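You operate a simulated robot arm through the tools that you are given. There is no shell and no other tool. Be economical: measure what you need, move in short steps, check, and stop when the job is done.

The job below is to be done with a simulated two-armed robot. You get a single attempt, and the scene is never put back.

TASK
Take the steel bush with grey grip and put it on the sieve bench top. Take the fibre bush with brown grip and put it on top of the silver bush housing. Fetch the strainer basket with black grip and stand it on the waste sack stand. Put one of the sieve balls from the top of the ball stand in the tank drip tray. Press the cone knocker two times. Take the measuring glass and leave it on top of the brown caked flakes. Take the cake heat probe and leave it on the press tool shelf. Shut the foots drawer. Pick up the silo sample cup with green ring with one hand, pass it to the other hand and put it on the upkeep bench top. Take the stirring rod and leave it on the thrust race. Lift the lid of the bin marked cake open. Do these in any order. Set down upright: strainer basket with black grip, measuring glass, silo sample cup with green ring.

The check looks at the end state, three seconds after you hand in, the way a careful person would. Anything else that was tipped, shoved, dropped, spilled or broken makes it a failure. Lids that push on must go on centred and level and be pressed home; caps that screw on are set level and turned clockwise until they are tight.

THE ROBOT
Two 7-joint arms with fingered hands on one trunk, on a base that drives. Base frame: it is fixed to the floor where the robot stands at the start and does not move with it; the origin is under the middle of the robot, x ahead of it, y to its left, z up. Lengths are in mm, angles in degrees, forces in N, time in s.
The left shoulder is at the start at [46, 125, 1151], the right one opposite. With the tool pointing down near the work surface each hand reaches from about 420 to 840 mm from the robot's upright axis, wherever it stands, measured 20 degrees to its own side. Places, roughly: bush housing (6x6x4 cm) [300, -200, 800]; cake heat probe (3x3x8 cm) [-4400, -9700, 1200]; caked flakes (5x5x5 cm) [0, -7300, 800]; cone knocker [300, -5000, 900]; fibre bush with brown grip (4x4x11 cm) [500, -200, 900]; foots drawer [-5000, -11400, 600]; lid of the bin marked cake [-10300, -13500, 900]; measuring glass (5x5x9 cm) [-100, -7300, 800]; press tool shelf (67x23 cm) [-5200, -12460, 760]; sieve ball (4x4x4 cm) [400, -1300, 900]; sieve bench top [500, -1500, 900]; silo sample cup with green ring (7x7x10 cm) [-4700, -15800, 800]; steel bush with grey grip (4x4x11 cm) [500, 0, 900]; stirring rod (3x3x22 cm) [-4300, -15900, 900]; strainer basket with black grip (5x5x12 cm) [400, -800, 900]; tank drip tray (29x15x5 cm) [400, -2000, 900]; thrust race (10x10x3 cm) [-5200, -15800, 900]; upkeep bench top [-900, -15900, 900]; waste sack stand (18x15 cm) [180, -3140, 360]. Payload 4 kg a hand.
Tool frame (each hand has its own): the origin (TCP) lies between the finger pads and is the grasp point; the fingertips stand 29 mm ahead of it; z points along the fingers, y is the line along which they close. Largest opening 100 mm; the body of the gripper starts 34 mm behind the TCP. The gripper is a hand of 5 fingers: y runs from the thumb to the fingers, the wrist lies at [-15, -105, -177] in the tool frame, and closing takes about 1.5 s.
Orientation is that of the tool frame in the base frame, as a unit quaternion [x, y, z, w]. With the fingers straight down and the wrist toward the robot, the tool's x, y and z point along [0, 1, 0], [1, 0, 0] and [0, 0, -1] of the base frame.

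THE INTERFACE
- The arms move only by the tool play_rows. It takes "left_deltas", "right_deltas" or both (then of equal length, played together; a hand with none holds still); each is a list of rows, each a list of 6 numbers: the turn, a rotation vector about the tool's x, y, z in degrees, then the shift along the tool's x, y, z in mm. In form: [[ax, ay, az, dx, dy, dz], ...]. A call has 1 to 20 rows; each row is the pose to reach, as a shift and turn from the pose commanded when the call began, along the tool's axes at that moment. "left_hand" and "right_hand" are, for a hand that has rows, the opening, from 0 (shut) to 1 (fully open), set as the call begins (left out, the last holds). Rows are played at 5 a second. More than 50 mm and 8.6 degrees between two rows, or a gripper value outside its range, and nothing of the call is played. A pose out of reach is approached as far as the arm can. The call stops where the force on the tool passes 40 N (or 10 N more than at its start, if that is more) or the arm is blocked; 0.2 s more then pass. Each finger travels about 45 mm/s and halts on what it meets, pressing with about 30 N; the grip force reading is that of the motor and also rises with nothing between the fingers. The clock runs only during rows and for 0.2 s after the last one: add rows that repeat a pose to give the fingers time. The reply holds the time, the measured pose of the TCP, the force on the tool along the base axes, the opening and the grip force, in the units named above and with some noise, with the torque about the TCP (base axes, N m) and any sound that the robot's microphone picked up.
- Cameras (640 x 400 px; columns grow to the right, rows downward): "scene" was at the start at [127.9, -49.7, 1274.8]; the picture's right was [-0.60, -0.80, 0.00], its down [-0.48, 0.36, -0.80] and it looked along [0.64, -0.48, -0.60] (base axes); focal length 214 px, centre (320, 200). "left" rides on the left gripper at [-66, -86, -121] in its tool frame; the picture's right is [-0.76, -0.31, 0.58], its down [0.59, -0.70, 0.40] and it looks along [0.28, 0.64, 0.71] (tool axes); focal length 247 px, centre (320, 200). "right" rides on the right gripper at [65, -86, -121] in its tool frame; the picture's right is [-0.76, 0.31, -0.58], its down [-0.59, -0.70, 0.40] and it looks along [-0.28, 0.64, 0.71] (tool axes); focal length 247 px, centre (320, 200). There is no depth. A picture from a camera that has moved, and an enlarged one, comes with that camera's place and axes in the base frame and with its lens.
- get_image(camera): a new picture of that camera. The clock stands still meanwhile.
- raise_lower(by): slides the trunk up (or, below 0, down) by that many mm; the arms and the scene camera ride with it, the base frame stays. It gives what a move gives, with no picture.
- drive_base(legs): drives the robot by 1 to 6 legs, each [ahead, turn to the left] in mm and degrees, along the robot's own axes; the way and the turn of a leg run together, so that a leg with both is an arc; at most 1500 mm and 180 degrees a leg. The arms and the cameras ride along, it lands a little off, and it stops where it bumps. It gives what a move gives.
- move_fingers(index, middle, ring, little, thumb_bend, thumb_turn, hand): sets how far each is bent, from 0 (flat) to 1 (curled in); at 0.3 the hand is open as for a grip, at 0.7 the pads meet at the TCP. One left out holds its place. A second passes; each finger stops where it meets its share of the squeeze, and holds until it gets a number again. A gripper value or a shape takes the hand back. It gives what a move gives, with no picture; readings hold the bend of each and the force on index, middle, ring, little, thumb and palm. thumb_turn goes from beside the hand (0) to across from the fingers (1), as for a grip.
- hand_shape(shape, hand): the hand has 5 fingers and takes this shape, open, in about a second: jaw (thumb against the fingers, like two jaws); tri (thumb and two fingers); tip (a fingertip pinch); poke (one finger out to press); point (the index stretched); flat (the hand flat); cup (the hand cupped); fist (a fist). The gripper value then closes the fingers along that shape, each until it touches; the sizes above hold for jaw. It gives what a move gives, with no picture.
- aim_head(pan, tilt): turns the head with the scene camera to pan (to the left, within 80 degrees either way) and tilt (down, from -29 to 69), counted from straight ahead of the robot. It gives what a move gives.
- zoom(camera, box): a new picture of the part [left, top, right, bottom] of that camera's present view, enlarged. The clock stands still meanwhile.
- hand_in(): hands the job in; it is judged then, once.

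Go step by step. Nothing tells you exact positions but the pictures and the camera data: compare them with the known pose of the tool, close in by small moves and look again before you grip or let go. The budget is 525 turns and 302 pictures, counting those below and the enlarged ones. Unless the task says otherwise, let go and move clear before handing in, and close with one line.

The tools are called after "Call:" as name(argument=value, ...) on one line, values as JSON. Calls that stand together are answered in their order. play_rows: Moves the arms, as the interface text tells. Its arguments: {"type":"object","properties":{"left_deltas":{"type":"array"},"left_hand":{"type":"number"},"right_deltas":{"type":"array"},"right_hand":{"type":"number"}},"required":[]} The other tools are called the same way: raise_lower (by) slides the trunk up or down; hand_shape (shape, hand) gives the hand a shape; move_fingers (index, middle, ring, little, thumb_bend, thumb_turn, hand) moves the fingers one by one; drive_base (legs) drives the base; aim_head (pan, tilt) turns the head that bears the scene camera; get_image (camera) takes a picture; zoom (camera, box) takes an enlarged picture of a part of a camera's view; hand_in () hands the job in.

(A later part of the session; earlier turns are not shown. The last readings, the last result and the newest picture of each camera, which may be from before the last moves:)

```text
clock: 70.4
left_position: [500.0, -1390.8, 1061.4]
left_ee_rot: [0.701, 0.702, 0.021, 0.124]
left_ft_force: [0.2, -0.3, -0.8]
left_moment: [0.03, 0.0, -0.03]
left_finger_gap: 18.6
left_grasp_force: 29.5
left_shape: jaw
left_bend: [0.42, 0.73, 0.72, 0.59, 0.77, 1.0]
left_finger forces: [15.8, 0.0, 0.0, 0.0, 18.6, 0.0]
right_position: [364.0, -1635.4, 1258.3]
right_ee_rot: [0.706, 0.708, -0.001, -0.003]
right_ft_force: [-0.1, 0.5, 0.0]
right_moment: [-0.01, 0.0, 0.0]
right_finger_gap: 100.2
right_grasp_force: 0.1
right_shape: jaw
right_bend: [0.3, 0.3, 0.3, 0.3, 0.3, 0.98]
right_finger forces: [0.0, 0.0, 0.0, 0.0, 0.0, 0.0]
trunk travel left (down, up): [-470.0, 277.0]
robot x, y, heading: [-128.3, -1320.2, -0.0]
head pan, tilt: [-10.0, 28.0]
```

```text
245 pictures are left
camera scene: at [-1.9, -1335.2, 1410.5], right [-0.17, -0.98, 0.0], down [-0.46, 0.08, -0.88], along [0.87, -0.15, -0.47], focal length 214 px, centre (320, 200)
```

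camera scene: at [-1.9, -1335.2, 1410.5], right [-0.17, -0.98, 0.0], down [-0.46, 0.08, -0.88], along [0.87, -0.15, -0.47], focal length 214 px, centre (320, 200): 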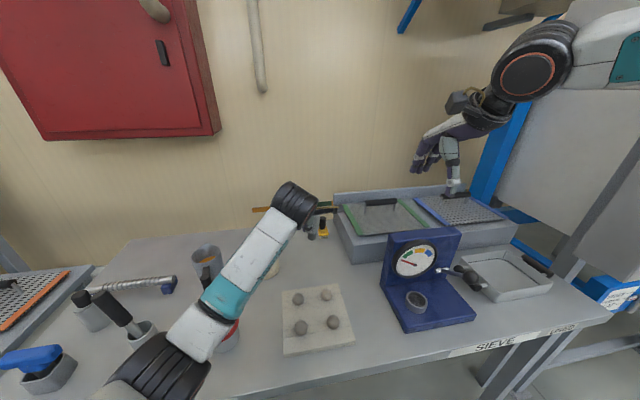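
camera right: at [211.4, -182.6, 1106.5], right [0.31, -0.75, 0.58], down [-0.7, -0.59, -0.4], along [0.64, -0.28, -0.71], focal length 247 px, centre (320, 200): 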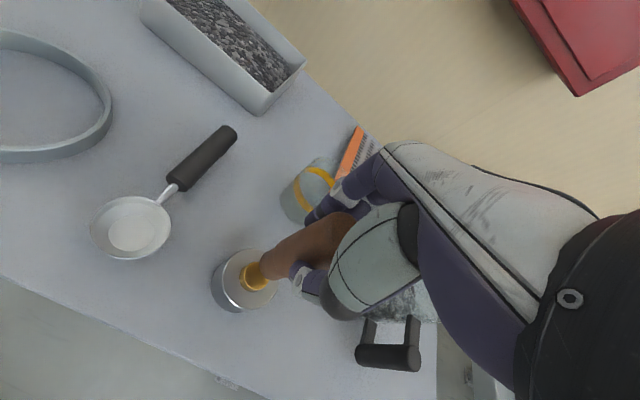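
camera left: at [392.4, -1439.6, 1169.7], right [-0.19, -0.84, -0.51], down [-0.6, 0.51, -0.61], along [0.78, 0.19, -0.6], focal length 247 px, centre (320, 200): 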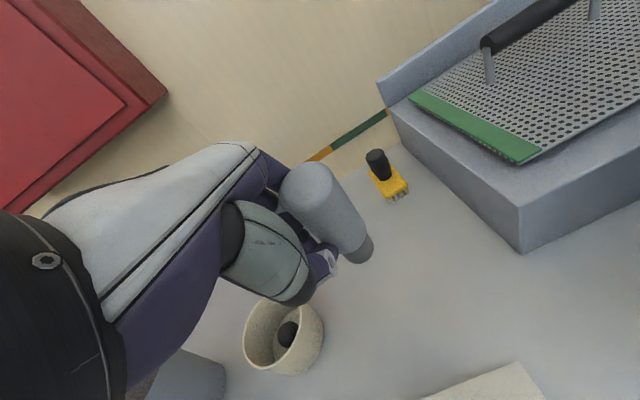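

The bush now reads vertical. Lowering 60 mm.

Call:
play_rows(left_deltas=[[0, 0, 0, 3, -9, 18], [0, 0, 0, 6, -18, 37], [0, 0, 0, 8.6, -26.8, 55], [0, 0, 0, 8.6, -26.8, 55]])

Call:
get_image(camera="left")

```text
clock: 71.4
left_position: [484.8, -1392.7, 1001.0]
left_ee_rot: [0.702, 0.701, 0.021, 0.124]
left_ft_force: [0.0, 0.1, -0.7]
left_moment: [0.01, 0.04, 0.01]
left_finger_gap: 18.6
left_grasp_force: 30.4
left_shape: jaw
left_bend: [0.42, 0.73, 0.72, 0.59, 0.77, 1.0]
left_finger forces: [15.6, 0.1, 0.1, 0.0, 18.6, 0.1]
right_position: [362.1, -1634.3, 1259.4]
right_ee_rot: [0.706, 0.708, -0.002, -0.003]
right_ft_force: [0.4, -1.2, -0.7]
right_moment: [0.01, 0.0, 0.02]
right_finger_gap: 100.1
right_grasp_force: 0.0
right_shape: jaw
right_bend: [0.3, 0.3, 0.3, 0.3, 0.3, 0.98]
right_finger forces: [0.0, 0.1, 0.0, 0.0, 0.1, 0.0]
trunk travel left (down, up): [-470.0, 277.0]
robot x, y, heading: [-129.8, -1321.6, 0.0]
head pan, tilt: [-10.0, 28.0]
```

```text
244 pictures are left
camera left: at [377.3, -1440.6, 1109.9], right [-0.2, -0.84, -0.51], down [-0.6, 0.51, -0.61], along [0.78, 0.19, -0.6], focal length 247 px, centre (320, 200)
```

left: 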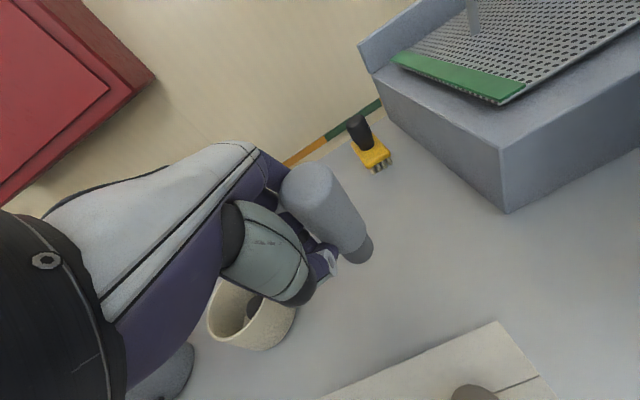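

Continuing down in small vertical steps, watching the force.

Call:
play_rows(left_deltas=[[0, 0, 0, 0.7, -1, 4.8], [0, 0, 0, 1.5, -2, 9.7], [0, 0, 0, 1.5, -2, 9.7]])

Call:
play_rows(left_deltas=[[0, 0, 0, 0.4, -0.6, 2.9], [0, 0, 0, 0.9, -1.2, 5.8], [0, 0, 0, 0.9, -1.2, 5.8]])

Call:
zoom(camera="left", box=[260, 150, 420, 280])

```text
clock: 72.2
left_position: [486.6, -1392.2, 991.6]
left_ee_rot: [0.701, 0.702, 0.021, 0.124]
left_ft_force: [-0.1, 0.4, -0.3]
left_moment: [0.02, 0.02, 0.02]
left_finger_gap: 18.5
left_grasp_force: 30.1
left_shape: jaw
left_bend: [0.42, 0.73, 0.72, 0.59, 0.77, 1.0]
left_finger forces: [15.7, 0.0, 0.0, 0.1, 18.7, 0.0]
right_position: [362.7, -1634.6, 1258.6]
right_ee_rot: [0.706, 0.709, -0.002, -0.002]
right_ft_force: [-0.4, -0.2, -0.6]
right_moment: [0.0, -0.03, 0.04]
right_finger_gap: 100.2
right_grasp_force: 0.0
right_shape: jaw
right_bend: [0.3, 0.3, 0.3, 0.3, 0.3, 0.98]
right_finger forces: [0.0, 0.0, 0.0, 0.0, 0.0, 0.0]
trunk travel left (down, up): [-470.0, 277.0]
robot x, y, heading: [-131.4, -1320.3, -0.1]
head pan, tilt: [-10.0, 28.0]
```

```text
clock: 73.0
left_position: [485.7, -1392.5, 985.8]
left_ee_rot: [0.702, 0.701, 0.02, 0.125]
left_ft_force: [1.0, 0.5, -0.4]
left_moment: [0.01, 0.0, 0.01]
left_finger_gap: 18.5
left_grasp_force: 30.1
left_shape: jaw
left_bend: [0.42, 0.73, 0.72, 0.59, 0.77, 1.0]
left_finger forces: [15.8, 0.1, 0.0, 0.0, 18.6, 0.0]
right_position: [362.1, -1635.0, 1259.2]
right_ee_rot: [0.706, 0.709, -0.001, -0.002]
right_ft_force: [-0.1, -0.2, 0.0]
right_moment: [-0.02, -0.01, -0.02]
right_finger_gap: 100.4
right_grasp_force: 0.1
right_shape: jaw
right_bend: [0.3, 0.3, 0.3, 0.3, 0.3, 0.98]
right_finger forces: [0.0, 0.0, 0.1, 0.0, 0.0, 0.0]
trunk travel left (down, up): [-470.0, 277.0]
robot x, y, heading: [-132.4, -1319.7, 0.0]
head pan, tilt: [-10.0, 28.0]
```

```text
3.08 times, centred on (340, 215) of left
camera zoom: at [377.7, -1440.4, 1094.1], right [-0.2, -0.84, -0.51], down [-0.6, 0.51, -0.61], along [0.78, 0.19, -0.6], focal length 760 px, centre (258, 154)
```

zoom: 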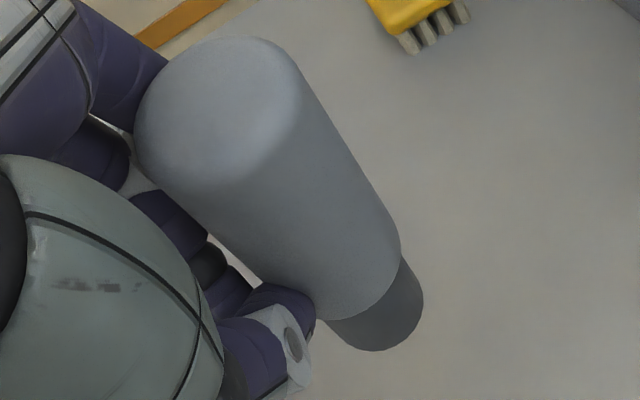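

Foot is estimated ~20 mm above the top. Continuing.

Call:
play_rows(left_deltas=[[0, 0, 0, 0.7, -1, 4.8], [0, 0, 0, 1.5, -2, 9.7], [0, 0, 0, 1.5, -2, 9.7]])

Call:
play_rows(left_deltas=[[0, 0, 0, 0.4, -0.6, 2.9], [0, 0, 0, 0.7, -1, 4.8], [0, 0, 0, 0.7, -1, 4.8]])

```text
clock: 73.8
left_position: [485.3, -1392.0, 975.4]
left_ee_rot: [0.702, 0.701, 0.021, 0.123]
left_ft_force: [0.3, -0.5, -0.3]
left_moment: [0.01, -0.02, 0.01]
left_finger_gap: 18.5
left_grasp_force: 29.5
left_shape: jaw
left_bend: [0.42, 0.73, 0.72, 0.59, 0.77, 1.0]
left_finger forces: [15.7, 0.0, 0.1, 0.0, 18.7, 0.0]
right_position: [362.4, -1634.8, 1259.5]
right_ee_rot: [0.706, 0.708, -0.001, -0.002]
right_ft_force: [0.3, 0.1, -0.4]
right_moment: [0.03, -0.03, 0.0]
right_finger_gap: 100.2
right_grasp_force: 0.1
right_shape: jaw
right_bend: [0.3, 0.3, 0.3, 0.3, 0.3, 0.98]
right_finger forces: [0.1, 0.1, 0.0, 0.0, 0.0, 0.0]
trunk travel left (down, up): [-470.0, 277.0]
robot x, y, heading: [-133.5, -1317.3, -0.1]
head pan, tilt: [-10.0, 28.0]
```

```text
clock: 74.6
left_position: [486.0, -1391.9, 970.0]
left_ee_rot: [0.701, 0.702, 0.021, 0.124]
left_ft_force: [-0.6, 0.3, -0.5]
left_moment: [0.01, -0.02, 0.0]
left_finger_gap: 18.8
left_grasp_force: 30.2
left_shape: jaw
left_bend: [0.42, 0.73, 0.72, 0.59, 0.77, 1.0]
left_finger forces: [15.7, 0.0, 0.1, 0.0, 18.7, 0.0]
right_position: [363.0, -1634.6, 1257.9]
right_ee_rot: [0.706, 0.709, -0.001, -0.003]
right_ft_force: [0.2, 0.1, 0.5]
right_moment: [0.0, 0.01, 0.01]
right_finger_gap: 99.8
right_grasp_force: 0.1
right_shape: jaw
right_bend: [0.3, 0.3, 0.3, 0.3, 0.3, 0.98]
right_finger forces: [0.1, 0.0, 0.0, 0.0, 0.0, 0.0]
trunk travel left (down, up): [-470.0, 277.0]
robot x, y, heading: [-132.5, -1323.9, -0.1]
head pan, tilt: [-10.0, 28.0]
```

Call:
play_rows(left_deltas=[[0, 0, 0, 0.4, -0.6, 2.9], [0, 0, 0, 0.9, -1.2, 5.8], [0, 0, 0, 0.9, -1.2, 5.8]])

Call:
zoom(camera="left", box=[260, 150, 420, 280])

```text
clock: 75.4
left_position: [486.1, -1391.5, 963.8]
left_ee_rot: [0.701, 0.701, 0.02, 0.125]
left_ft_force: [-0.5, 0.1, 0.6]
left_moment: [0.02, 0.02, -0.01]
left_finger_gap: 18.3
left_grasp_force: 29.8
left_shape: jaw
left_bend: [0.42, 0.73, 0.72, 0.59, 0.77, 1.0]
left_finger forces: [15.8, 0.1, 0.1, 0.0, 18.5, 0.1]
right_position: [361.3, -1635.6, 1259.8]
right_ee_rot: [0.706, 0.708, -0.002, -0.002]
right_ft_force: [1.0, -0.3, -0.5]
right_moment: [-0.02, 0.0, -0.01]
right_finger_gap: 99.9
right_grasp_force: 0.0
right_shape: jaw
right_bend: [0.3, 0.3, 0.3, 0.3, 0.3, 0.98]
right_finger forces: [0.1, 0.0, 0.0, 0.0, 0.0, 0.0]
trunk travel left (down, up): [-470.0, 277.0]
robot x, y, heading: [-130.3, -1322.7, -0.3]
head pan, tilt: [-10.0, 28.0]
```

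```text
3.08 times, centred on (340, 215) of left
camera zoom: at [378.2, -1440.3, 1072.8], right [-0.2, -0.84, -0.51], down [-0.6, 0.51, -0.61], along [0.78, 0.19, -0.6], focal length 760 px, centre (258, 154)
```

zoom: 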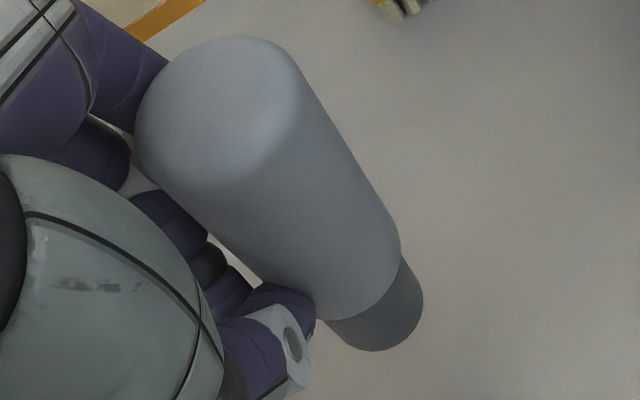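

Call:
play_rows(left_deltas=[[0, 0, 0, 0.4, -0.6, 2.9], [0, 0, 0, 0.9, -1.2, 5.8], [0, 0, 0, 0.9, -1.2, 5.8]])

Call:
play_rows(left_deltas=[[0, 0, 0, 0.4, -0.6, 2.9], [0, 0, 0, 0.9, -1.2, 5.8], [0, 0, 0, 0.9, -1.2, 5.8]])

```text
clock: 76.2
left_position: [486.7, -1393.2, 958.6]
left_ee_rot: [0.701, 0.702, 0.021, 0.124]
left_ft_force: [0.7, 0.5, 0.4]
left_moment: [0.02, 0.04, 0.02]
left_finger_gap: 18.4
left_grasp_force: 29.8
left_shape: jaw
left_bend: [0.42, 0.73, 0.72, 0.59, 0.77, 1.0]
left_finger forces: [15.7, 0.0, 0.1, 0.1, 18.6, 0.2]
right_position: [362.5, -1635.7, 1260.6]
right_ee_rot: [0.706, 0.709, -0.001, -0.002]
right_ft_force: [0.1, -0.7, 0.1]
right_moment: [0.0, 0.02, 0.02]
right_finger_gap: 99.9
right_grasp_force: 0.0
right_shape: jaw
right_bend: [0.3, 0.3, 0.3, 0.3, 0.3, 0.98]
right_finger forces: [0.0, 0.1, 0.1, 0.0, 0.1, 0.0]
trunk travel left (down, up): [-470.0, 277.0]
robot x, y, heading: [-128.7, -1322.0, 0.1]
head pan, tilt: [-10.0, 28.0]
```

```text
clock: 77.0
left_position: [485.5, -1392.3, 953.3]
left_ee_rot: [0.701, 0.702, 0.02, 0.125]
left_ft_force: [-0.1, 0.0, -0.1]
left_moment: [0.0, 0.01, -0.01]
left_finger_gap: 18.6
left_grasp_force: 30.1
left_shape: jaw
left_bend: [0.42, 0.73, 0.72, 0.59, 0.77, 1.0]
left_finger forces: [15.7, 0.1, 0.1, 0.1, 18.6, 0.0]
right_position: [363.8, -1635.4, 1259.7]
right_ee_rot: [0.706, 0.708, -0.001, -0.002]
right_ft_force: [0.5, -0.7, 0.0]
right_moment: [0.0, -0.01, 0.03]
right_finger_gap: 99.9
right_grasp_force: 0.0
right_shape: jaw
right_bend: [0.3, 0.3, 0.3, 0.3, 0.3, 0.98]
right_finger forces: [0.0, 0.0, 0.0, 0.0, 0.0, 0.0]
trunk travel left (down, up): [-470.0, 277.0]
robot x, y, heading: [-128.6, -1322.9, -0.1]
head pan, tilt: [-10.0, 28.0]
```

Call:
zoom(camera="scene", box=[260, 180, 380, 300])

Call:
get_image(camera="left")

```text
3.33 times, centred on (320, 240) of scene
camera zoom: at [-1.9, -1335.2, 1410.5], right [-0.18, -0.98, 0.0], down [-0.46, 0.08, -0.88], along [0.87, -0.15, -0.47], focal length 715 px, centre (320, 67)
```

zoom: 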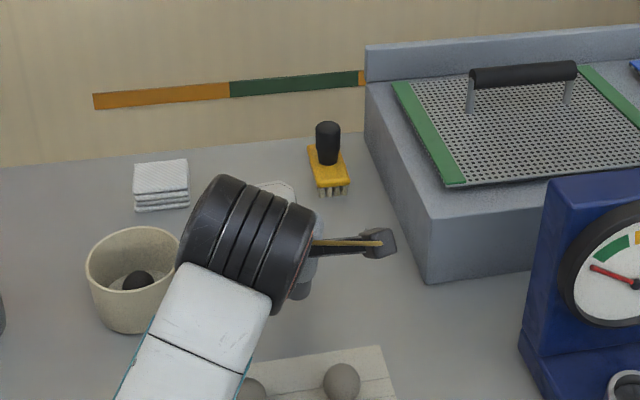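

```text
240 pictures are left
camera left: at [378.0, -1439.8, 1061.0], right [-0.2, -0.84, -0.51], down [-0.6, 0.51, -0.61], along [0.78, 0.19, -0.6], focal length 247 px, centre (320, 200)
```

left: 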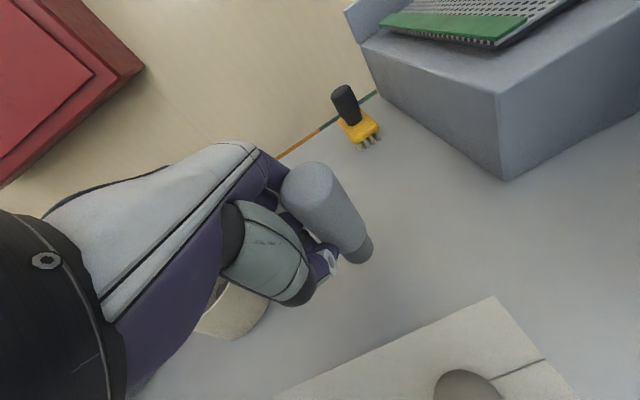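

The box corner triangulates the bench top at z≈872; the foot is nearly there. Small steps.

Call:
play_rows(left_deltas=[[0, 0, 0, 0.3, -0.4, 1.9], [0, 0, 0, 0.6, -0.8, 3.9], [0, 0, 0, 0.6, -0.8, 3.9]])

Call:
play_rows(left_deltas=[[0, 0, 0, 0.3, -0.4, 1.9], [0, 0, 0, 0.6, -0.8, 3.9], [0, 0, 0, 0.6, -0.8, 3.9]])

```text
clock: 77.8
left_position: [485.6, -1391.3, 948.8]
left_ee_rot: [0.702, 0.701, 0.019, 0.124]
left_ft_force: [0.2, -0.3, -0.2]
left_moment: [0.06, 0.0, -0.01]
left_finger_gap: 18.2
left_grasp_force: 29.9
left_shape: jaw
left_bend: [0.42, 0.73, 0.72, 0.59, 0.77, 1.0]
left_finger forces: [15.8, 0.0, 0.1, 0.1, 18.5, 0.0]
right_position: [363.6, -1634.3, 1259.0]
right_ee_rot: [0.706, 0.708, -0.001, -0.003]
right_ft_force: [-0.2, 0.6, -0.5]
right_moment: [-0.04, 0.01, 0.03]
right_finger_gap: 99.9
right_grasp_force: 0.1
right_shape: jaw
right_bend: [0.3, 0.3, 0.3, 0.3, 0.3, 0.98]
right_finger forces: [0.1, 0.1, 0.0, 0.1, 0.1, 0.0]
trunk travel left (down, up): [-470.0, 277.0]
robot x, y, heading: [-128.6, -1320.7, -0.3]
head pan, tilt: [-10.0, 28.0]
```

```text
clock: 78.6
left_position: [485.9, -1392.6, 944.0]
left_ee_rot: [0.702, 0.701, 0.02, 0.123]
left_ft_force: [0.6, 0.0, 0.1]
left_moment: [0.02, 0.0, 0.0]
left_finger_gap: 18.4
left_grasp_force: 30.4
left_shape: jaw
left_bend: [0.42, 0.73, 0.72, 0.59, 0.77, 1.0]
left_finger forces: [15.7, 0.0, 0.0, 0.0, 18.6, 0.0]
right_position: [362.2, -1634.2, 1259.6]
right_ee_rot: [0.706, 0.708, -0.001, -0.003]
right_ft_force: [0.5, 0.1, -1.1]
right_moment: [0.01, 0.0, 0.01]
right_finger_gap: 100.2
right_grasp_force: 0.0
right_shape: jaw
right_bend: [0.3, 0.3, 0.3, 0.3, 0.3, 0.98]
right_finger forces: [0.1, 0.1, 0.0, 0.0, 0.0, 0.1]
trunk travel left (down, up): [-470.0, 277.0]
robot x, y, heading: [-128.3, -1324.4, 0.0]
head pan, tilt: [-10.0, 28.0]
```

Call:
play_rows(left_deltas=[[0, 0, 0, 0.4, -0.6, 2.9], [0, 0, 0, 0.9, -1.2, 5.8], [0, 0, 0, 0.9, -1.2, 5.8]])

Call:
play_rows(left_deltas=[[0, 0, 0, 0.3, -0.4, 1.9], [0, 0, 0, 0.6, -0.8, 3.9], [0, 0, 0, 0.6, -0.8, 3.9]])

Call:
zoom(camera="left", box=[260, 150, 420, 280])

```text
clock: 79.4
left_position: [485.5, -1391.5, 939.3]
left_ee_rot: [0.702, 0.701, 0.021, 0.124]
left_ft_force: [-0.3, 0.1, 0.3]
left_moment: [0.02, -0.01, 0.02]
left_finger_gap: 18.4
left_grasp_force: 30.2
left_shape: jaw
left_bend: [0.42, 0.73, 0.72, 0.59, 0.77, 1.0]
left_finger forces: [15.7, 0.0, 0.1, 0.1, 18.6, 0.0]
right_position: [362.8, -1634.4, 1258.7]
right_ee_rot: [0.706, 0.708, -0.001, -0.003]
right_ft_force: [0.1, -0.9, 0.5]
right_moment: [-0.01, -0.02, 0.0]
right_finger_gap: 100.1
right_grasp_force: 0.0
right_shape: jaw
right_bend: [0.3, 0.3, 0.3, 0.3, 0.3, 0.98]
right_finger forces: [0.0, 0.0, 0.0, 0.0, 0.1, 0.1]
trunk travel left (down, up): [-470.0, 277.0]
robot x, y, heading: [-130.7, -1320.2, -0.4]
head pan, tilt: [-10.0, 28.0]
```

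```text
clock: 80.2
left_position: [485.7, -1391.9, 934.9]
left_ee_rot: [0.701, 0.702, 0.021, 0.124]
left_ft_force: [0.0, -0.6, 0.0]
left_moment: [0.01, 0.03, -0.01]
left_finger_gap: 18.2
left_grasp_force: 29.7
left_shape: jaw
left_bend: [0.42, 0.73, 0.72, 0.59, 0.77, 1.0]
left_finger forces: [15.7, 0.0, 0.0, 0.0, 18.6, 0.0]
right_position: [361.7, -1635.0, 1259.3]
right_ee_rot: [0.705, 0.709, -0.001, -0.002]
right_ft_force: [0.1, 0.6, -0.3]
right_moment: [-0.01, -0.02, 0.02]
right_finger_gap: 100.5
right_grasp_force: 0.1
right_shape: jaw
right_bend: [0.3, 0.3, 0.3, 0.3, 0.3, 0.98]
right_finger forces: [0.1, 0.0, 0.0, 0.0, 0.0, 0.0]
trunk travel left (down, up): [-470.0, 277.0]
robot x, y, heading: [-130.5, -1321.0, 0.2]
head pan, tilt: [-10.0, 28.0]
```

```text
3.08 times, centred on (340, 215) of left
camera zoom: at [378.1, -1439.5, 1043.3], right [-0.2, -0.84, -0.51], down [-0.6, 0.51, -0.61], along [0.78, 0.19, -0.6], focal length 760 px, centre (258, 154)
```

zoom: 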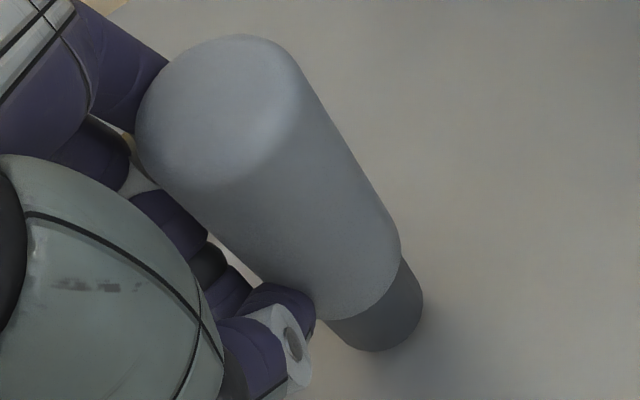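

A contact shadow is appearing at the foot; two more small steps.

Call:
play_rows(left_deltas=[[0, 0, 0, 0.3, -0.4, 1.9], [0, 0, 0, 0.6, -0.8, 3.9], [0, 0, 0, 0.6, -0.8, 3.9]])

Call:
play_rows(left_deltas=[[0, 0, 0, 0.3, -0.4, 1.9], [0, 0, 0, 0.6, -0.8, 3.9], [0, 0, 0, 0.6, -0.8, 3.9]])

Call:
zoom(camera="left", box=[260, 150, 420, 280])

```text
clock: 81.0
left_position: [486.5, -1392.4, 930.3]
left_ee_rot: [0.701, 0.702, 0.02, 0.124]
left_ft_force: [-0.2, 0.1, 0.5]
left_moment: [0.02, 0.04, 0.03]
left_finger_gap: 18.6
left_grasp_force: 29.5
left_shape: jaw
left_bend: [0.42, 0.73, 0.72, 0.59, 0.77, 1.0]
left_finger forces: [15.6, 0.0, 0.1, 0.0, 18.5, 0.0]
right_position: [362.3, -1634.3, 1259.6]
right_ee_rot: [0.706, 0.708, -0.001, -0.002]
right_ft_force: [0.5, 0.7, 0.0]
right_moment: [0.02, 0.01, -0.01]
right_finger_gap: 99.9
right_grasp_force: 0.0
right_shape: jaw
right_bend: [0.3, 0.3, 0.3, 0.3, 0.3, 0.98]
right_finger forces: [0.0, 0.0, 0.0, 0.1, 0.0, 0.0]
trunk travel left (down, up): [-470.0, 277.0]
robot x, y, heading: [-127.8, -1322.0, 0.2]
head pan, tilt: [-10.0, 28.0]
```

```text
clock: 81.8
left_position: [486.3, -1391.7, 927.6]
left_ee_rot: [0.701, 0.701, 0.021, 0.126]
left_ft_force: [0.7, 1.5, 7.4]
left_moment: [-0.09, -0.13, 0.03]
left_finger_gap: 19.0
left_grasp_force: 29.8
left_shape: jaw
left_bend: [0.41, 0.73, 0.72, 0.59, 0.78, 1.0]
left_finger forces: [18.0, 0.0, 0.1, 0.0, 18.9, 0.0]
right_position: [362.7, -1635.0, 1259.1]
right_ee_rot: [0.706, 0.708, 0.0, -0.003]
right_ft_force: [0.3, 1.0, 1.0]
right_moment: [-0.01, 0.01, -0.01]
right_finger_gap: 100.0
right_grasp_force: 0.1
right_shape: jaw
right_bend: [0.3, 0.3, 0.3, 0.3, 0.3, 0.98]
right_finger forces: [0.0, 0.0, 0.1, 0.0, 0.1, 0.1]
trunk travel left (down, up): [-470.0, 277.0]
robot x, y, heading: [-128.2, -1320.7, -0.2]
head pan, tilt: [-10.0, 28.0]
```

```text
3.08 times, centred on (340, 215) of left
camera zoom: at [377.4, -1439.9, 1036.7], right [-0.19, -0.84, -0.51], down [-0.6, 0.51, -0.62], along [0.78, 0.18, -0.6], focal length 760 px, centre (258, 154)
```

zoom: 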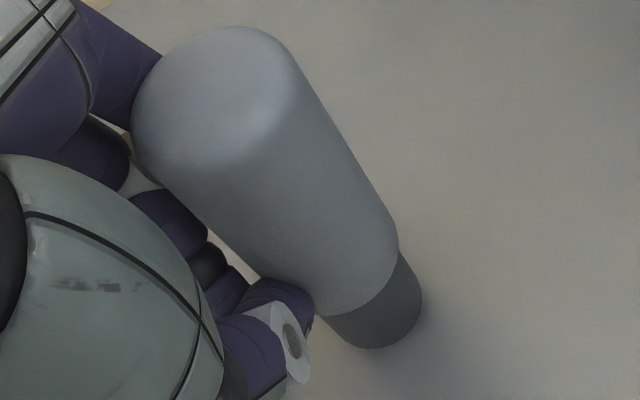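

Contact at 7 N with the bush nearly upright. I'll release gently: thumb first, then index.

Call:
move_fingers(hand="left", thumb_bend=0.72, index=0.39)

Call:
get_image(camera="left")

```text
clock: 82.8
left_position: [486.4, -1390.4, 928.0]
left_ee_rot: [0.701, 0.702, 0.02, 0.125]
left_ft_force: [-0.8, 0.6, 0.3]
left_moment: [-0.04, -0.02, -0.01]
left_finger_gap: 35.2
left_grasp_force: 0.0
left_shape: fingers
left_bend: [0.39, 0.73, 0.72, 0.59, 0.72, 1.0]
left_finger forces: [0.0, 0.1, 0.1, 0.0, 0.1, 0.0]
right_position: [363.0, -1634.4, 1259.5]
right_ee_rot: [0.705, 0.709, -0.001, -0.002]
right_ft_force: [0.6, -0.4, 0.7]
right_moment: [0.05, -0.02, -0.03]
right_finger_gap: 100.2
right_grasp_force: 0.0
right_shape: jaw
right_bend: [0.3, 0.3, 0.3, 0.3, 0.3, 0.98]
right_finger forces: [0.1, 0.0, 0.0, 0.1, 0.0, 0.0]
trunk travel left (down, up): [-470.0, 277.0]
robot x, y, heading: [-129.8, -1322.6, 0.1]
head pan, tilt: [-10.0, 28.0]
```

```text
237 pictures are left
camera left: at [377.7, -1439.9, 1035.2], right [-0.2, -0.84, -0.51], down [-0.6, 0.51, -0.61], along [0.78, 0.19, -0.6], focal length 247 px, centre (320, 200)
```

left: 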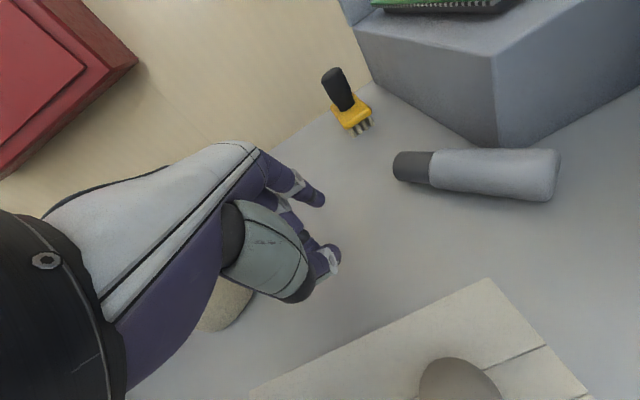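

The bush toppled and lies on the bench top (upright isn't demanded for it). I'll lift the left hand away, reopen it, and check that the bush is at rest.

Call:
play_rows(left_deltas=[[0, 0, 0, -5, 7, -34], [0, 0, 0, -12, 16, -77], [0, 0, 0, -19, 26, -126], [4, 3, 0, -24, 34, -165], [8, 5.5, 0, -28, 38, -185], [11.5, 7.9, 0, -28, 38, -185]], left_hand=1)

Call:
get_image(camera="left")

```text
refused: row 3 steps farther than a row can; nothing moved
```

```text
236 pictures are left
camera left: at [377.7, -1439.9, 1035.2], right [-0.2, -0.84, -0.51], down [-0.6, 0.51, -0.61], along [0.78, 0.19, -0.6], focal length 247 px, centre (320, 200)
```

left: 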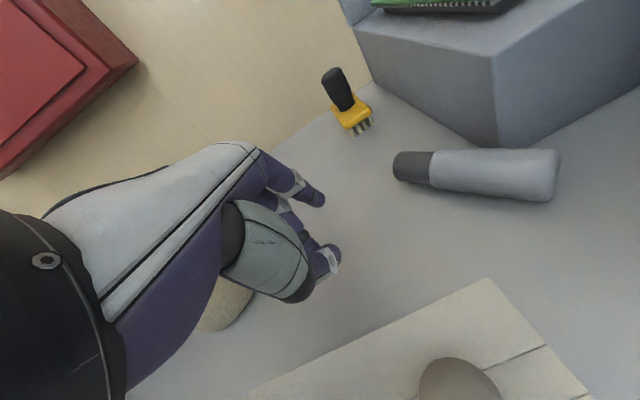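

Call:
play_rows(left_deltas=[[0, 0, 0, -5, 7, -34], [0, 0, 0, -11, 15, -70], [0, 0, 0, -16, 22, -106], [2, 2, 0, -21, 29, -142], [6, 4, 0, -26, 36, -175], [9, 6, 0, -28, 38, -185], [11.5, 7.9, 0, -28, 38, -185]], left_hand=1)

Call:
get_image(camera="scene")

```text
clock: 84.4
left_position: [485.8, -1391.9, 1118.1]
left_ee_rot: [0.708, 0.707, -0.002, 0.004]
left_ft_force: [-1.0, 0.8, 0.0]
left_moment: [-0.02, 0.01, 0.05]
left_finger_gap: 99.9
left_grasp_force: 0.1
left_shape: jaw
left_bend: [0.3, 0.3, 0.3, 0.3, 0.3, 0.98]
left_finger forces: [0.0, 0.1, 0.0, 0.1, 0.0, 0.0]
right_position: [363.0, -1634.4, 1259.0]
right_ee_rot: [0.706, 0.708, -0.001, -0.003]
right_ft_force: [-0.2, -0.3, -0.2]
right_moment: [-0.03, -0.01, 0.03]
right_finger_gap: 99.7
right_grasp_force: 0.0
right_shape: jaw
right_bend: [0.3, 0.3, 0.3, 0.3, 0.3, 0.98]
right_finger forces: [0.1, 0.0, 0.1, 0.1, 0.0, 0.1]
trunk travel left (down, up): [-470.0, 277.0]
robot x, y, heading: [-130.5, -1323.1, -0.4]
head pan, tilt: [-10.0, 28.0]
```

```text
235 pictures are left
camera scene: at [-1.9, -1335.3, 1410.5], right [-0.18, -0.98, 0.0], down [-0.46, 0.08, -0.88], along [0.87, -0.15, -0.47], focal length 214 px, centre (320, 200)
```

scene: 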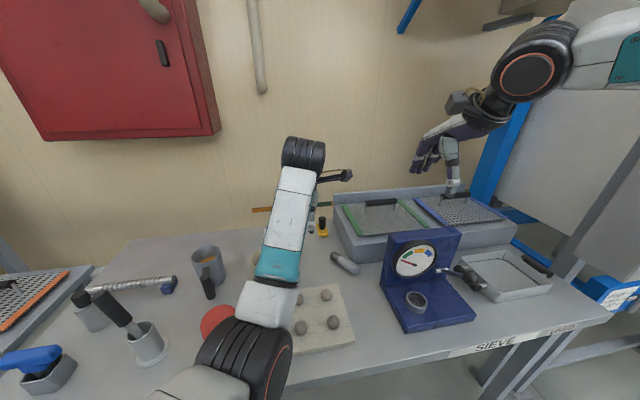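

The bush rests by the box. Retracting the left arm back to its side, going up first.

Call:
play_rows(left_deltas=[[0, 0, 0, 0, 0, -45], [0, 0, 0, 0, 0, -90], [0, 0, 0, 30, -25, -100], [0, 0, 0, 60, -50, -100], [0, 0, 0, 95, -75, -100], [0, 0, 0, 130, -100, -100], [0, 0, 0, 165, -125, -100], [0, 0, 0, 200, -140, -100]])

Call:
aim_head(pan=-5, tilt=45)

Call:
get_image(camera="scene")

```text
clock: 86.2
left_position: [414.3, -1196.4, 1157.6]
left_ee_rot: [0.707, 0.707, 0.002, 0.005]
left_ft_force: [-0.1, 0.1, -0.3]
left_moment: [-0.01, -0.02, 0.01]
left_finger_gap: 99.8
left_grasp_force: 0.1
left_shape: jaw
left_bend: [0.3, 0.3, 0.3, 0.3, 0.3, 0.98]
left_finger forces: [0.0, 0.0, 0.1, 0.0, 0.1, 0.0]
left hand out of reach, approached as far as the arm can: row 4, 5, 6, 7, 8
right_position: [362.3, -1635.4, 1260.0]
right_ee_rot: [0.706, 0.709, -0.001, -0.002]
right_ft_force: [0.0, -0.4, 0.0]
right_moment: [0.04, 0.01, -0.01]
right_finger_gap: 100.1
right_grasp_force: 0.1
right_shape: jaw
right_bend: [0.3, 0.3, 0.3, 0.3, 0.3, 0.98]
right_finger forces: [0.1, 0.0, 0.0, 0.0, 0.0, 0.0]
trunk travel left (down, up): [-470.0, 277.0]
robot x, y, heading: [-128.6, -1321.7, 0.0]
head pan, tilt: [-10.0, 28.0]
```

```text
clock: 87.0
left_position: [414.3, -1197.1, 1157.6]
left_ee_rot: [0.707, 0.707, 0.0, 0.006]
left_ft_force: [-0.7, 0.4, -0.2]
left_moment: [-0.01, -0.02, -0.01]
left_finger_gap: 99.9
left_grasp_force: 0.0
left_shape: jaw
left_bend: [0.3, 0.3, 0.3, 0.3, 0.3, 0.98]
left_finger forces: [0.0, 0.1, 0.0, 0.0, 0.0, 0.0]
right_position: [362.2, -1635.0, 1260.3]
right_ee_rot: [0.706, 0.709, -0.001, -0.002]
right_ft_force: [0.1, 0.3, 1.1]
right_moment: [0.02, 0.01, -0.02]
right_finger_gap: 100.1
right_grasp_force: 0.1
right_shape: jaw
right_bend: [0.3, 0.3, 0.3, 0.3, 0.3, 0.98]
right_finger forces: [0.0, 0.0, 0.1, 0.0, 0.0, 0.0]
trunk travel left (down, up): [-470.0, 277.0]
robot x, y, heading: [-128.7, -1320.0, 0.0]
head pan, tilt: [-5.0, 45.0]
```

```text
234 pictures are left
camera scene: at [-10.9, -1326.4, 1384.8], right [-0.09, -1.0, 0.0], down [-0.7, 0.06, -0.71], along [0.7, -0.06, -0.71], focal length 214 px, centre (320, 200)
```

scene: 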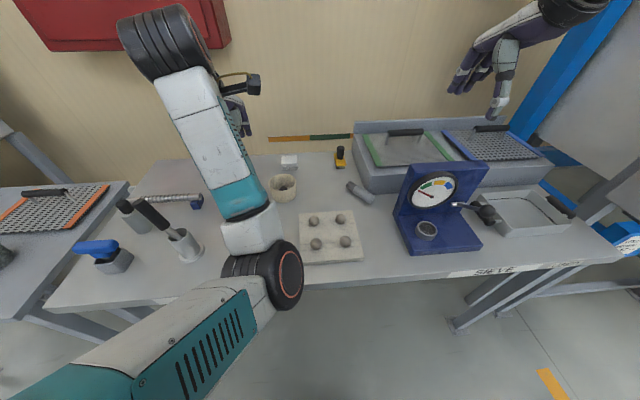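

The left elbow has swung inward; I'll move that hand further left to unfold it.

Call:
play_rows(left_deltas=[[0, 0, 0, 40, 0, 0], [0, 0, 0, 80, 0, 0], [0, 0, 0, 120, 0, -10], [0, 0, 0, 150, 20, -20], [0, 0, 0, 150, 40, -40], [0, 0, 0, 150, 40, -60]])

Call:
get_image(camera="scene")

```text
clock: 88.4
left_position: [452.5, -1045.3, 1215.0]
left_ee_rot: [0.708, 0.706, -0.002, 0.005]
left_ft_force: [0.2, -0.2, 0.3]
left_moment: [-0.01, 0.0, 0.01]
left_finger_gap: 100.0
left_grasp_force: 0.1
left_shape: jaw
left_bend: [0.3, 0.3, 0.3, 0.3, 0.3, 0.98]
left_finger forces: [0.0, 0.1, 0.1, 0.0, 0.1, 0.0]
right_position: [362.5, -1635.7, 1259.0]
right_ee_rot: [0.706, 0.708, -0.001, -0.002]
right_ft_force: [1.3, 0.8, -1.0]
right_moment: [-0.03, -0.02, 0.0]
right_finger_gap: 100.0
right_grasp_force: 0.0
right_shape: jaw
right_bend: [0.3, 0.3, 0.3, 0.3, 0.3, 0.98]
right_finger forces: [0.1, 0.0, 0.1, 0.1, 0.0, 0.0]
trunk travel left (down, up): [-470.0, 277.0]
robot x, y, heading: [-131.4, -1322.8, -0.3]
head pan, tilt: [-5.0, 45.0]
```

```text
233 pictures are left
camera scene: at [-11.1, -1326.5, 1384.8], right [-0.09, -1.0, 0.0], down [-0.7, 0.06, -0.71], along [0.7, -0.06, -0.71], focal length 214 px, centre (320, 200)
```

scene: 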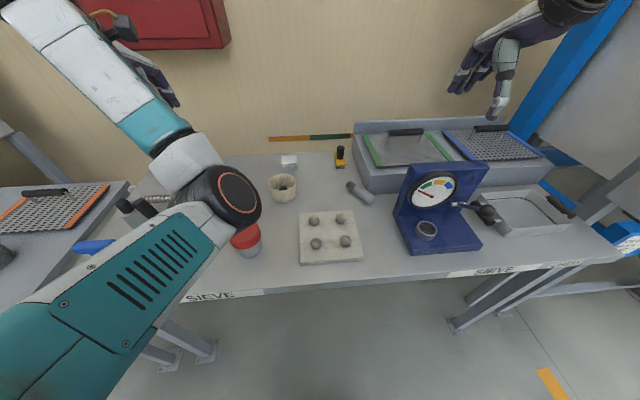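

Now the ball: I'll take the back-right ball near (391, -1433) with the right hand, moving laterally high and then down, hand half-open.

Call:
play_rows(right_deltas=[[0, 0, 0, 45, 6, 0], [0, 0, 0, 90, 12, 0], [0, 0, 0, 135, 18, 10], [0, 0, 0, 175, 24, 30], [0, 0, 0, 205, 28, 60], [0, 0, 0, 205, 28, 105], [0, 0, 0, 205, 28, 150], [0, 0, 0, 205, 28, 195], [0, 0, 0, 205, 28, 240], [0, 0, 0, 205, 28, 240]], right_hand=0.75)

Call:
get_image(camera="right")

Call:
zoom(camera="scene", box=[270, 150, 430, 270])

```text
clock: 90.6
left_position: [451.2, -1044.5, 1216.1]
left_ee_rot: [0.708, 0.706, -0.002, 0.004]
left_ft_force: [0.3, -0.5, -0.3]
left_moment: [0.0, -0.01, -0.02]
left_finger_gap: 99.9
left_grasp_force: 0.1
left_shape: jaw
left_bend: [0.3, 0.3, 0.3, 0.3, 0.3, 0.98]
left_finger forces: [0.0, 0.1, 0.1, 0.0, 0.0, 0.0]
right_position: [388.7, -1427.1, 1016.3]
right_ee_rot: [0.706, 0.709, -0.001, -0.002]
right_ft_force: [-1.2, 0.1, 0.2]
right_moment: [-0.02, -0.02, -0.01]
right_finger_gap: 75.1
right_grasp_force: 0.1
right_shape: jaw
right_bend: [0.39, 0.34, 0.25, 0.39, 0.3, 0.99]
right_finger forces: [0.0, 0.0, 0.0, 0.0, 0.1, 0.0]
trunk travel left (down, up): [-470.0, 277.0]
robot x, y, heading: [-131.0, -1319.4, 0.1]
head pan, tilt: [-5.0, 45.0]
```

```text
232 pictures are left
camera right: at [302.8, -1361.0, 1138.7], right [0.31, -0.76, 0.57], down [-0.7, -0.59, -0.4], along [0.64, -0.28, -0.72], focal length 247 px, centre (320, 200)
```

right: 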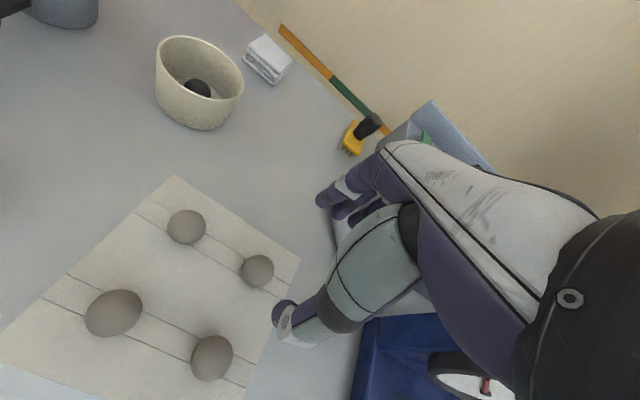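

```text
3.33 times, centred on (350, 210) of scene
camera zoom: at [-11.4, -1326.1, 1384.9], right [-0.09, -1.0, 0.0], down [-0.7, 0.06, -0.71], along [0.7, -0.06, -0.71], focal length 715 px, centre (220, 167)
```

zoom: 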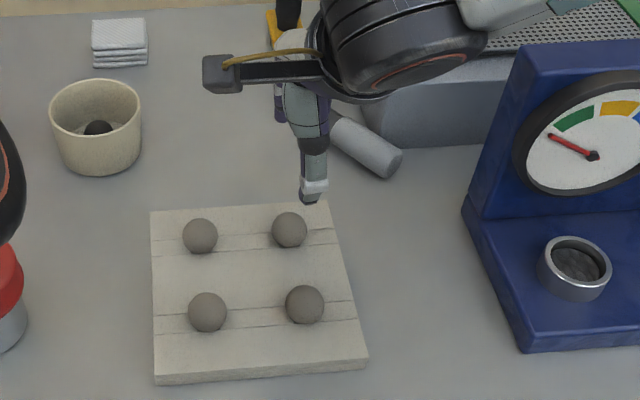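

Ball triangulates at (398, -1426, 883). Descending to TCP z≈902.

Call:
play_rows(right_deltas=[[0, 0, 0, 1, 9, 30], [0, 0, 0, 1, 9, 65], [0, 0, 0, 1, 9, 95], [0, 0, 0, 1, 9, 114], [0, 0, 0, 1, 9, 114]])

Call:
zoom(camera="scene", box=[290, 170, 390, 260])

Call:
get_image(camera="right")

```text
clock: 91.8
left_position: [452.8, -1045.4, 1214.5]
left_ee_rot: [0.708, 0.706, -0.002, 0.004]
left_ft_force: [-0.3, -0.7, 0.1]
left_moment: [-0.01, 0.02, -0.01]
left_finger_gap: 99.6
left_grasp_force: 0.1
left_shape: jaw
left_bend: [0.3, 0.3, 0.3, 0.3, 0.3, 0.98]
left_finger forces: [0.0, 0.0, 0.1, 0.1, 0.0, 0.0]
right_position: [380.5, -1466.8, 960.1]
right_ee_rot: [0.705, 0.709, -0.001, -0.002]
right_ft_force: [0.3, 0.6, 0.3]
right_moment: [-0.01, 0.01, 0.0]
right_finger_gap: 75.0
right_grasp_force: 0.0
right_shape: jaw
right_bend: [0.39, 0.34, 0.25, 0.39, 0.3, 0.99]
right_finger forces: [0.1, 0.0, 0.0, 0.0, 0.0, 0.0]
right hand out of reach, approached as far as the arm can: row 1, 2, 3, 4, 5
trunk travel left (down, up): [-470.0, 277.0]
robot x, y, heading: [-130.7, -1320.4, -0.2]
head pan, tilt: [-5.0, 45.0]
```

```text
4.44 times, centred on (340, 215) of scene
camera zoom: at [-10.7, -1326.4, 1384.8], right [-0.09, -1.0, 0.0], down [-0.7, 0.06, -0.71], along [0.7, -0.06, -0.71], focal length 953 px, centre (231, 133)
```

zoom: 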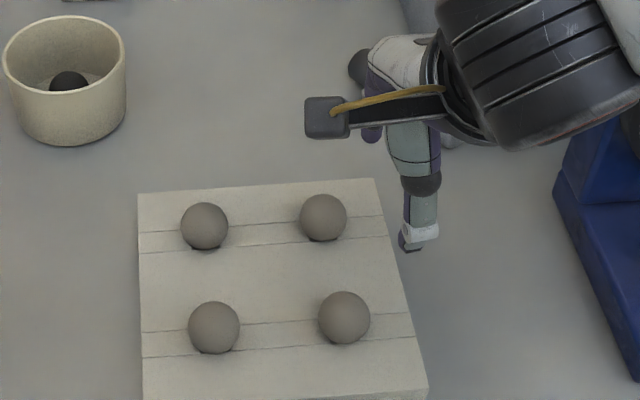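

```text
229 pictures are left
camera right: at [295.0, -1401.8, 1082.5], right [0.31, -0.76, 0.57], down [-0.7, -0.59, -0.4], along [0.64, -0.28, -0.72], focal length 247 px, centre (320, 200)
```

right: 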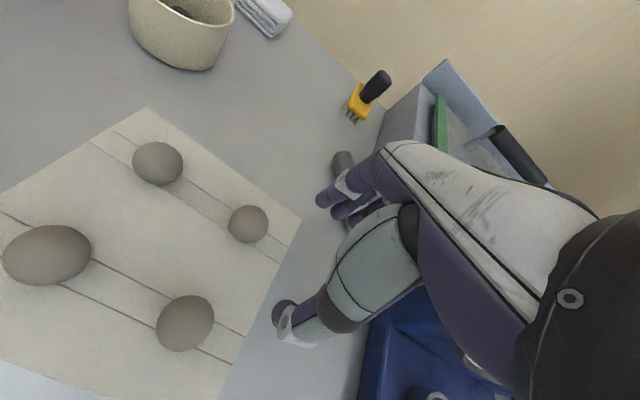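

Out of reach low and close-in, so the hand strayed sideways (no contact). I'll lift it, back the base 110 mm, and try again from farther out.

Call:
play_rows(right_deltas=[[0, 0, 0, 0, 0, -40], [0, 0, 0, 0, 0, -80], [0, 0, 0, 0, 0, -120]])

Call:
drive_base(legs=[[-110, 0]])

```text
clock: 92.6
left_position: [451.7, -1045.0, 1215.1]
left_ee_rot: [0.708, 0.706, -0.001, 0.005]
left_ft_force: [0.5, -0.2, -0.4]
left_moment: [0.0, -0.04, -0.02]
left_finger_gap: 99.7
left_grasp_force: 0.0
left_shape: jaw
left_bend: [0.3, 0.3, 0.3, 0.3, 0.3, 0.98]
left_finger forces: [0.0, 0.0, 0.0, 0.0, 0.1, 0.0]
right_position: [380.5, -1468.8, 1083.4]
right_ee_rot: [0.705, 0.709, -0.001, -0.003]
right_ft_force: [-0.3, 0.3, 0.2]
right_moment: [0.0, -0.01, -0.03]
right_finger_gap: 75.0
right_grasp_force: 0.1
right_shape: jaw
right_bend: [0.39, 0.34, 0.25, 0.39, 0.3, 0.99]
right_finger forces: [0.0, 0.0, 0.0, 0.0, 0.1, 0.1]
trunk travel left (down, up): [-470.0, 277.0]
robot x, y, heading: [-128.2, -1323.6, -0.2]
head pan, tilt: [-5.0, 45.0]
```

```text
clock: 93.8
left_position: [339.3, -1046.5, 1216.9]
left_ee_rot: [0.708, 0.706, -0.002, 0.005]
left_ft_force: [0.3, 0.3, -0.6]
left_moment: [-0.02, -0.03, -0.03]
left_finger_gap: 99.6
left_grasp_force: 0.0
left_shape: jaw
left_bend: [0.3, 0.3, 0.3, 0.3, 0.3, 0.98]
left_finger forces: [0.1, 0.1, 0.1, 0.0, 0.0, 0.0]
right_position: [268.9, -1469.7, 1083.9]
right_ee_rot: [0.707, 0.708, -0.001, -0.001]
right_ft_force: [-0.5, 0.8, 1.5]
right_moment: [0.04, -0.03, 0.01]
right_finger_gap: 75.3
right_grasp_force: 0.2
right_shape: jaw
right_bend: [0.39, 0.34, 0.25, 0.39, 0.3, 0.99]
right_finger forces: [0.0, 0.2, 0.0, 0.1, 0.0, 0.0]
trunk travel left (down, up): [-470.0, 277.0]
robot x, y, heading: [-242.8, -1322.3, -0.1]
head pan, tilt: [-5.0, 45.0]
```

Call:
play_rows(right_deltas=[[0, 0, 0, 15, 40, 0], [0, 0, 0, 30, 80, 10], [0, 0, 0, 44, 118, 30], [0, 0, 0, 44, 129, 60], [0, 0, 0, 44, 129, 90], [0, 0, 0, 44, 129, 130], [0, 0, 0, 44, 129, 130]])

Call:
get_image(camera="right")

```text
clock: 95.4
left_position: [339.9, -1046.0, 1215.0]
left_ee_rot: [0.708, 0.706, -0.002, 0.004]
left_ft_force: [0.4, 0.2, 1.1]
left_moment: [0.0, 0.0, -0.02]
left_finger_gap: 99.7
left_grasp_force: 0.0
left_shape: jaw
left_bend: [0.3, 0.3, 0.3, 0.3, 0.3, 0.98]
left_finger forces: [0.1, 0.0, 0.0, 0.0, 0.0, 0.0]
right_position: [350.0, -1475.2, 1006.9]
right_ee_rot: [0.706, 0.708, 0.0, -0.002]
right_ft_force: [0.5, 0.0, -0.4]
right_moment: [0.0, -0.02, -0.01]
right_finger_gap: 75.1
right_grasp_force: 0.0
right_shape: jaw
right_bend: [0.39, 0.34, 0.25, 0.39, 0.3, 0.99]
right_finger forces: [0.1, 0.1, 0.0, 0.0, 0.0, 0.0]
right hand out of reach, approached as far as the arm can: row 3, 4, 5, 6, 7
trunk travel left (down, up): [-470.0, 277.0]
robot x, y, heading: [-242.0, -1320.1, -0.2]
head pan, tilt: [-5.0, 45.0]
```

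```text
228 pictures are left
camera right: at [263.6, -1409.6, 1128.3], right [0.31, -0.76, 0.57], down [-0.7, -0.59, -0.4], along [0.64, -0.28, -0.72], focal length 247 px, centre (320, 200)
```

right: 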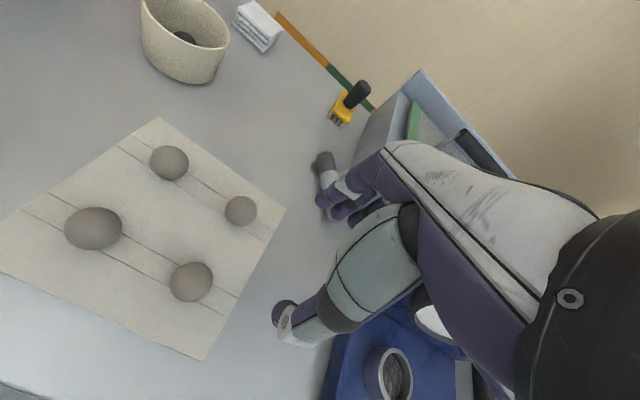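

The right arm dislikes reaching inward; its comfortable zone is ~20° to its own side. I'll raise the hand and turn the base 13° left so the ball lies there.

Call:
play_rows(right_deltas=[[0, 0, 0, 0, -20, -40], [0, 0, 0, 0, -40, -80]])

Call:
drive_base(legs=[[0, 13]])

Call:
get_image(camera="scene")

```text
clock: 96.0
left_position: [339.3, -1045.3, 1215.6]
left_ee_rot: [0.709, 0.705, -0.002, 0.005]
left_ft_force: [-0.5, 0.4, 0.1]
left_moment: [0.01, 0.0, 0.0]
left_finger_gap: 99.9
left_grasp_force: 0.0
left_shape: jaw
left_bend: [0.3, 0.3, 0.3, 0.3, 0.3, 0.98]
left_finger forces: [0.0, 0.0, 0.0, 0.0, 0.1, 0.1]
right_position: [309.4, -1478.6, 1087.7]
right_ee_rot: [0.706, 0.708, -0.002, -0.003]
right_ft_force: [-0.2, 0.0, 0.0]
right_moment: [0.0, 0.0, 0.0]
right_finger_gap: 75.3
right_grasp_force: 0.1
right_shape: jaw
right_bend: [0.39, 0.34, 0.25, 0.39, 0.3, 0.99]
right_finger forces: [0.0, 0.1, 0.0, 0.0, 0.0, 0.0]
trunk travel left (down, up): [-470.0, 277.0]
robot x, y, heading: [-244.4, -1323.7, -0.2]
head pan, tilt: [-5.0, 45.0]
```

```text
clock: 97.2
left_position: [261.8, -919.8, 1214.8]
left_ee_rot: [0.622, 0.783, -0.001, 0.005]
left_ft_force: [-0.8, 0.5, 0.2]
left_moment: [-0.06, -0.01, 0.01]
left_finger_gap: 100.0
left_grasp_force: 0.1
left_shape: jaw
left_bend: [0.3, 0.3, 0.3, 0.3, 0.3, 0.98]
left_finger forces: [0.0, 0.0, 0.0, 0.0, 0.1, 0.0]
right_position: [332.0, -1346.7, 1088.4]
right_ee_rot: [0.621, 0.784, -0.002, -0.002]
right_ft_force: [0.2, 0.5, 0.4]
right_moment: [0.0, 0.02, 0.0]
right_finger_gap: 75.1
right_grasp_force: 0.1
right_shape: jaw
right_bend: [0.39, 0.34, 0.25, 0.39, 0.3, 0.99]
right_finger forces: [0.0, 0.0, 0.0, 0.1, 0.0, 0.0]
trunk travel left (down, up): [-470.0, 277.0]
robot x, y, heading: [-244.5, -1320.6, 12.8]
head pan, tilt: [-5.0, 45.0]
```

```text
227 pictures are left
camera scene: at [-124.2, -1298.3, 1384.7], right [0.14, -0.99, 0.0], down [-0.7, -0.1, -0.71], along [0.7, 0.1, -0.71], focal length 214 px, centre (320, 200)
```

scene: 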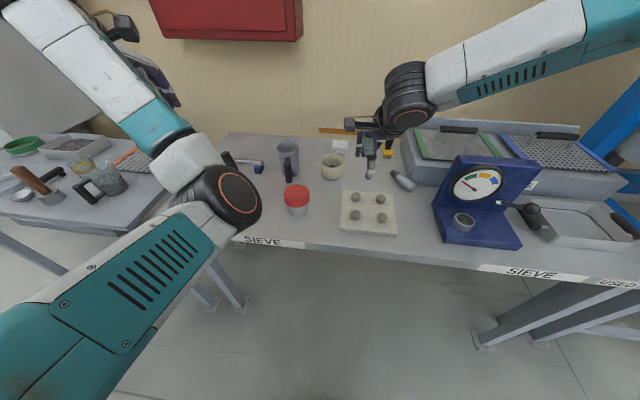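

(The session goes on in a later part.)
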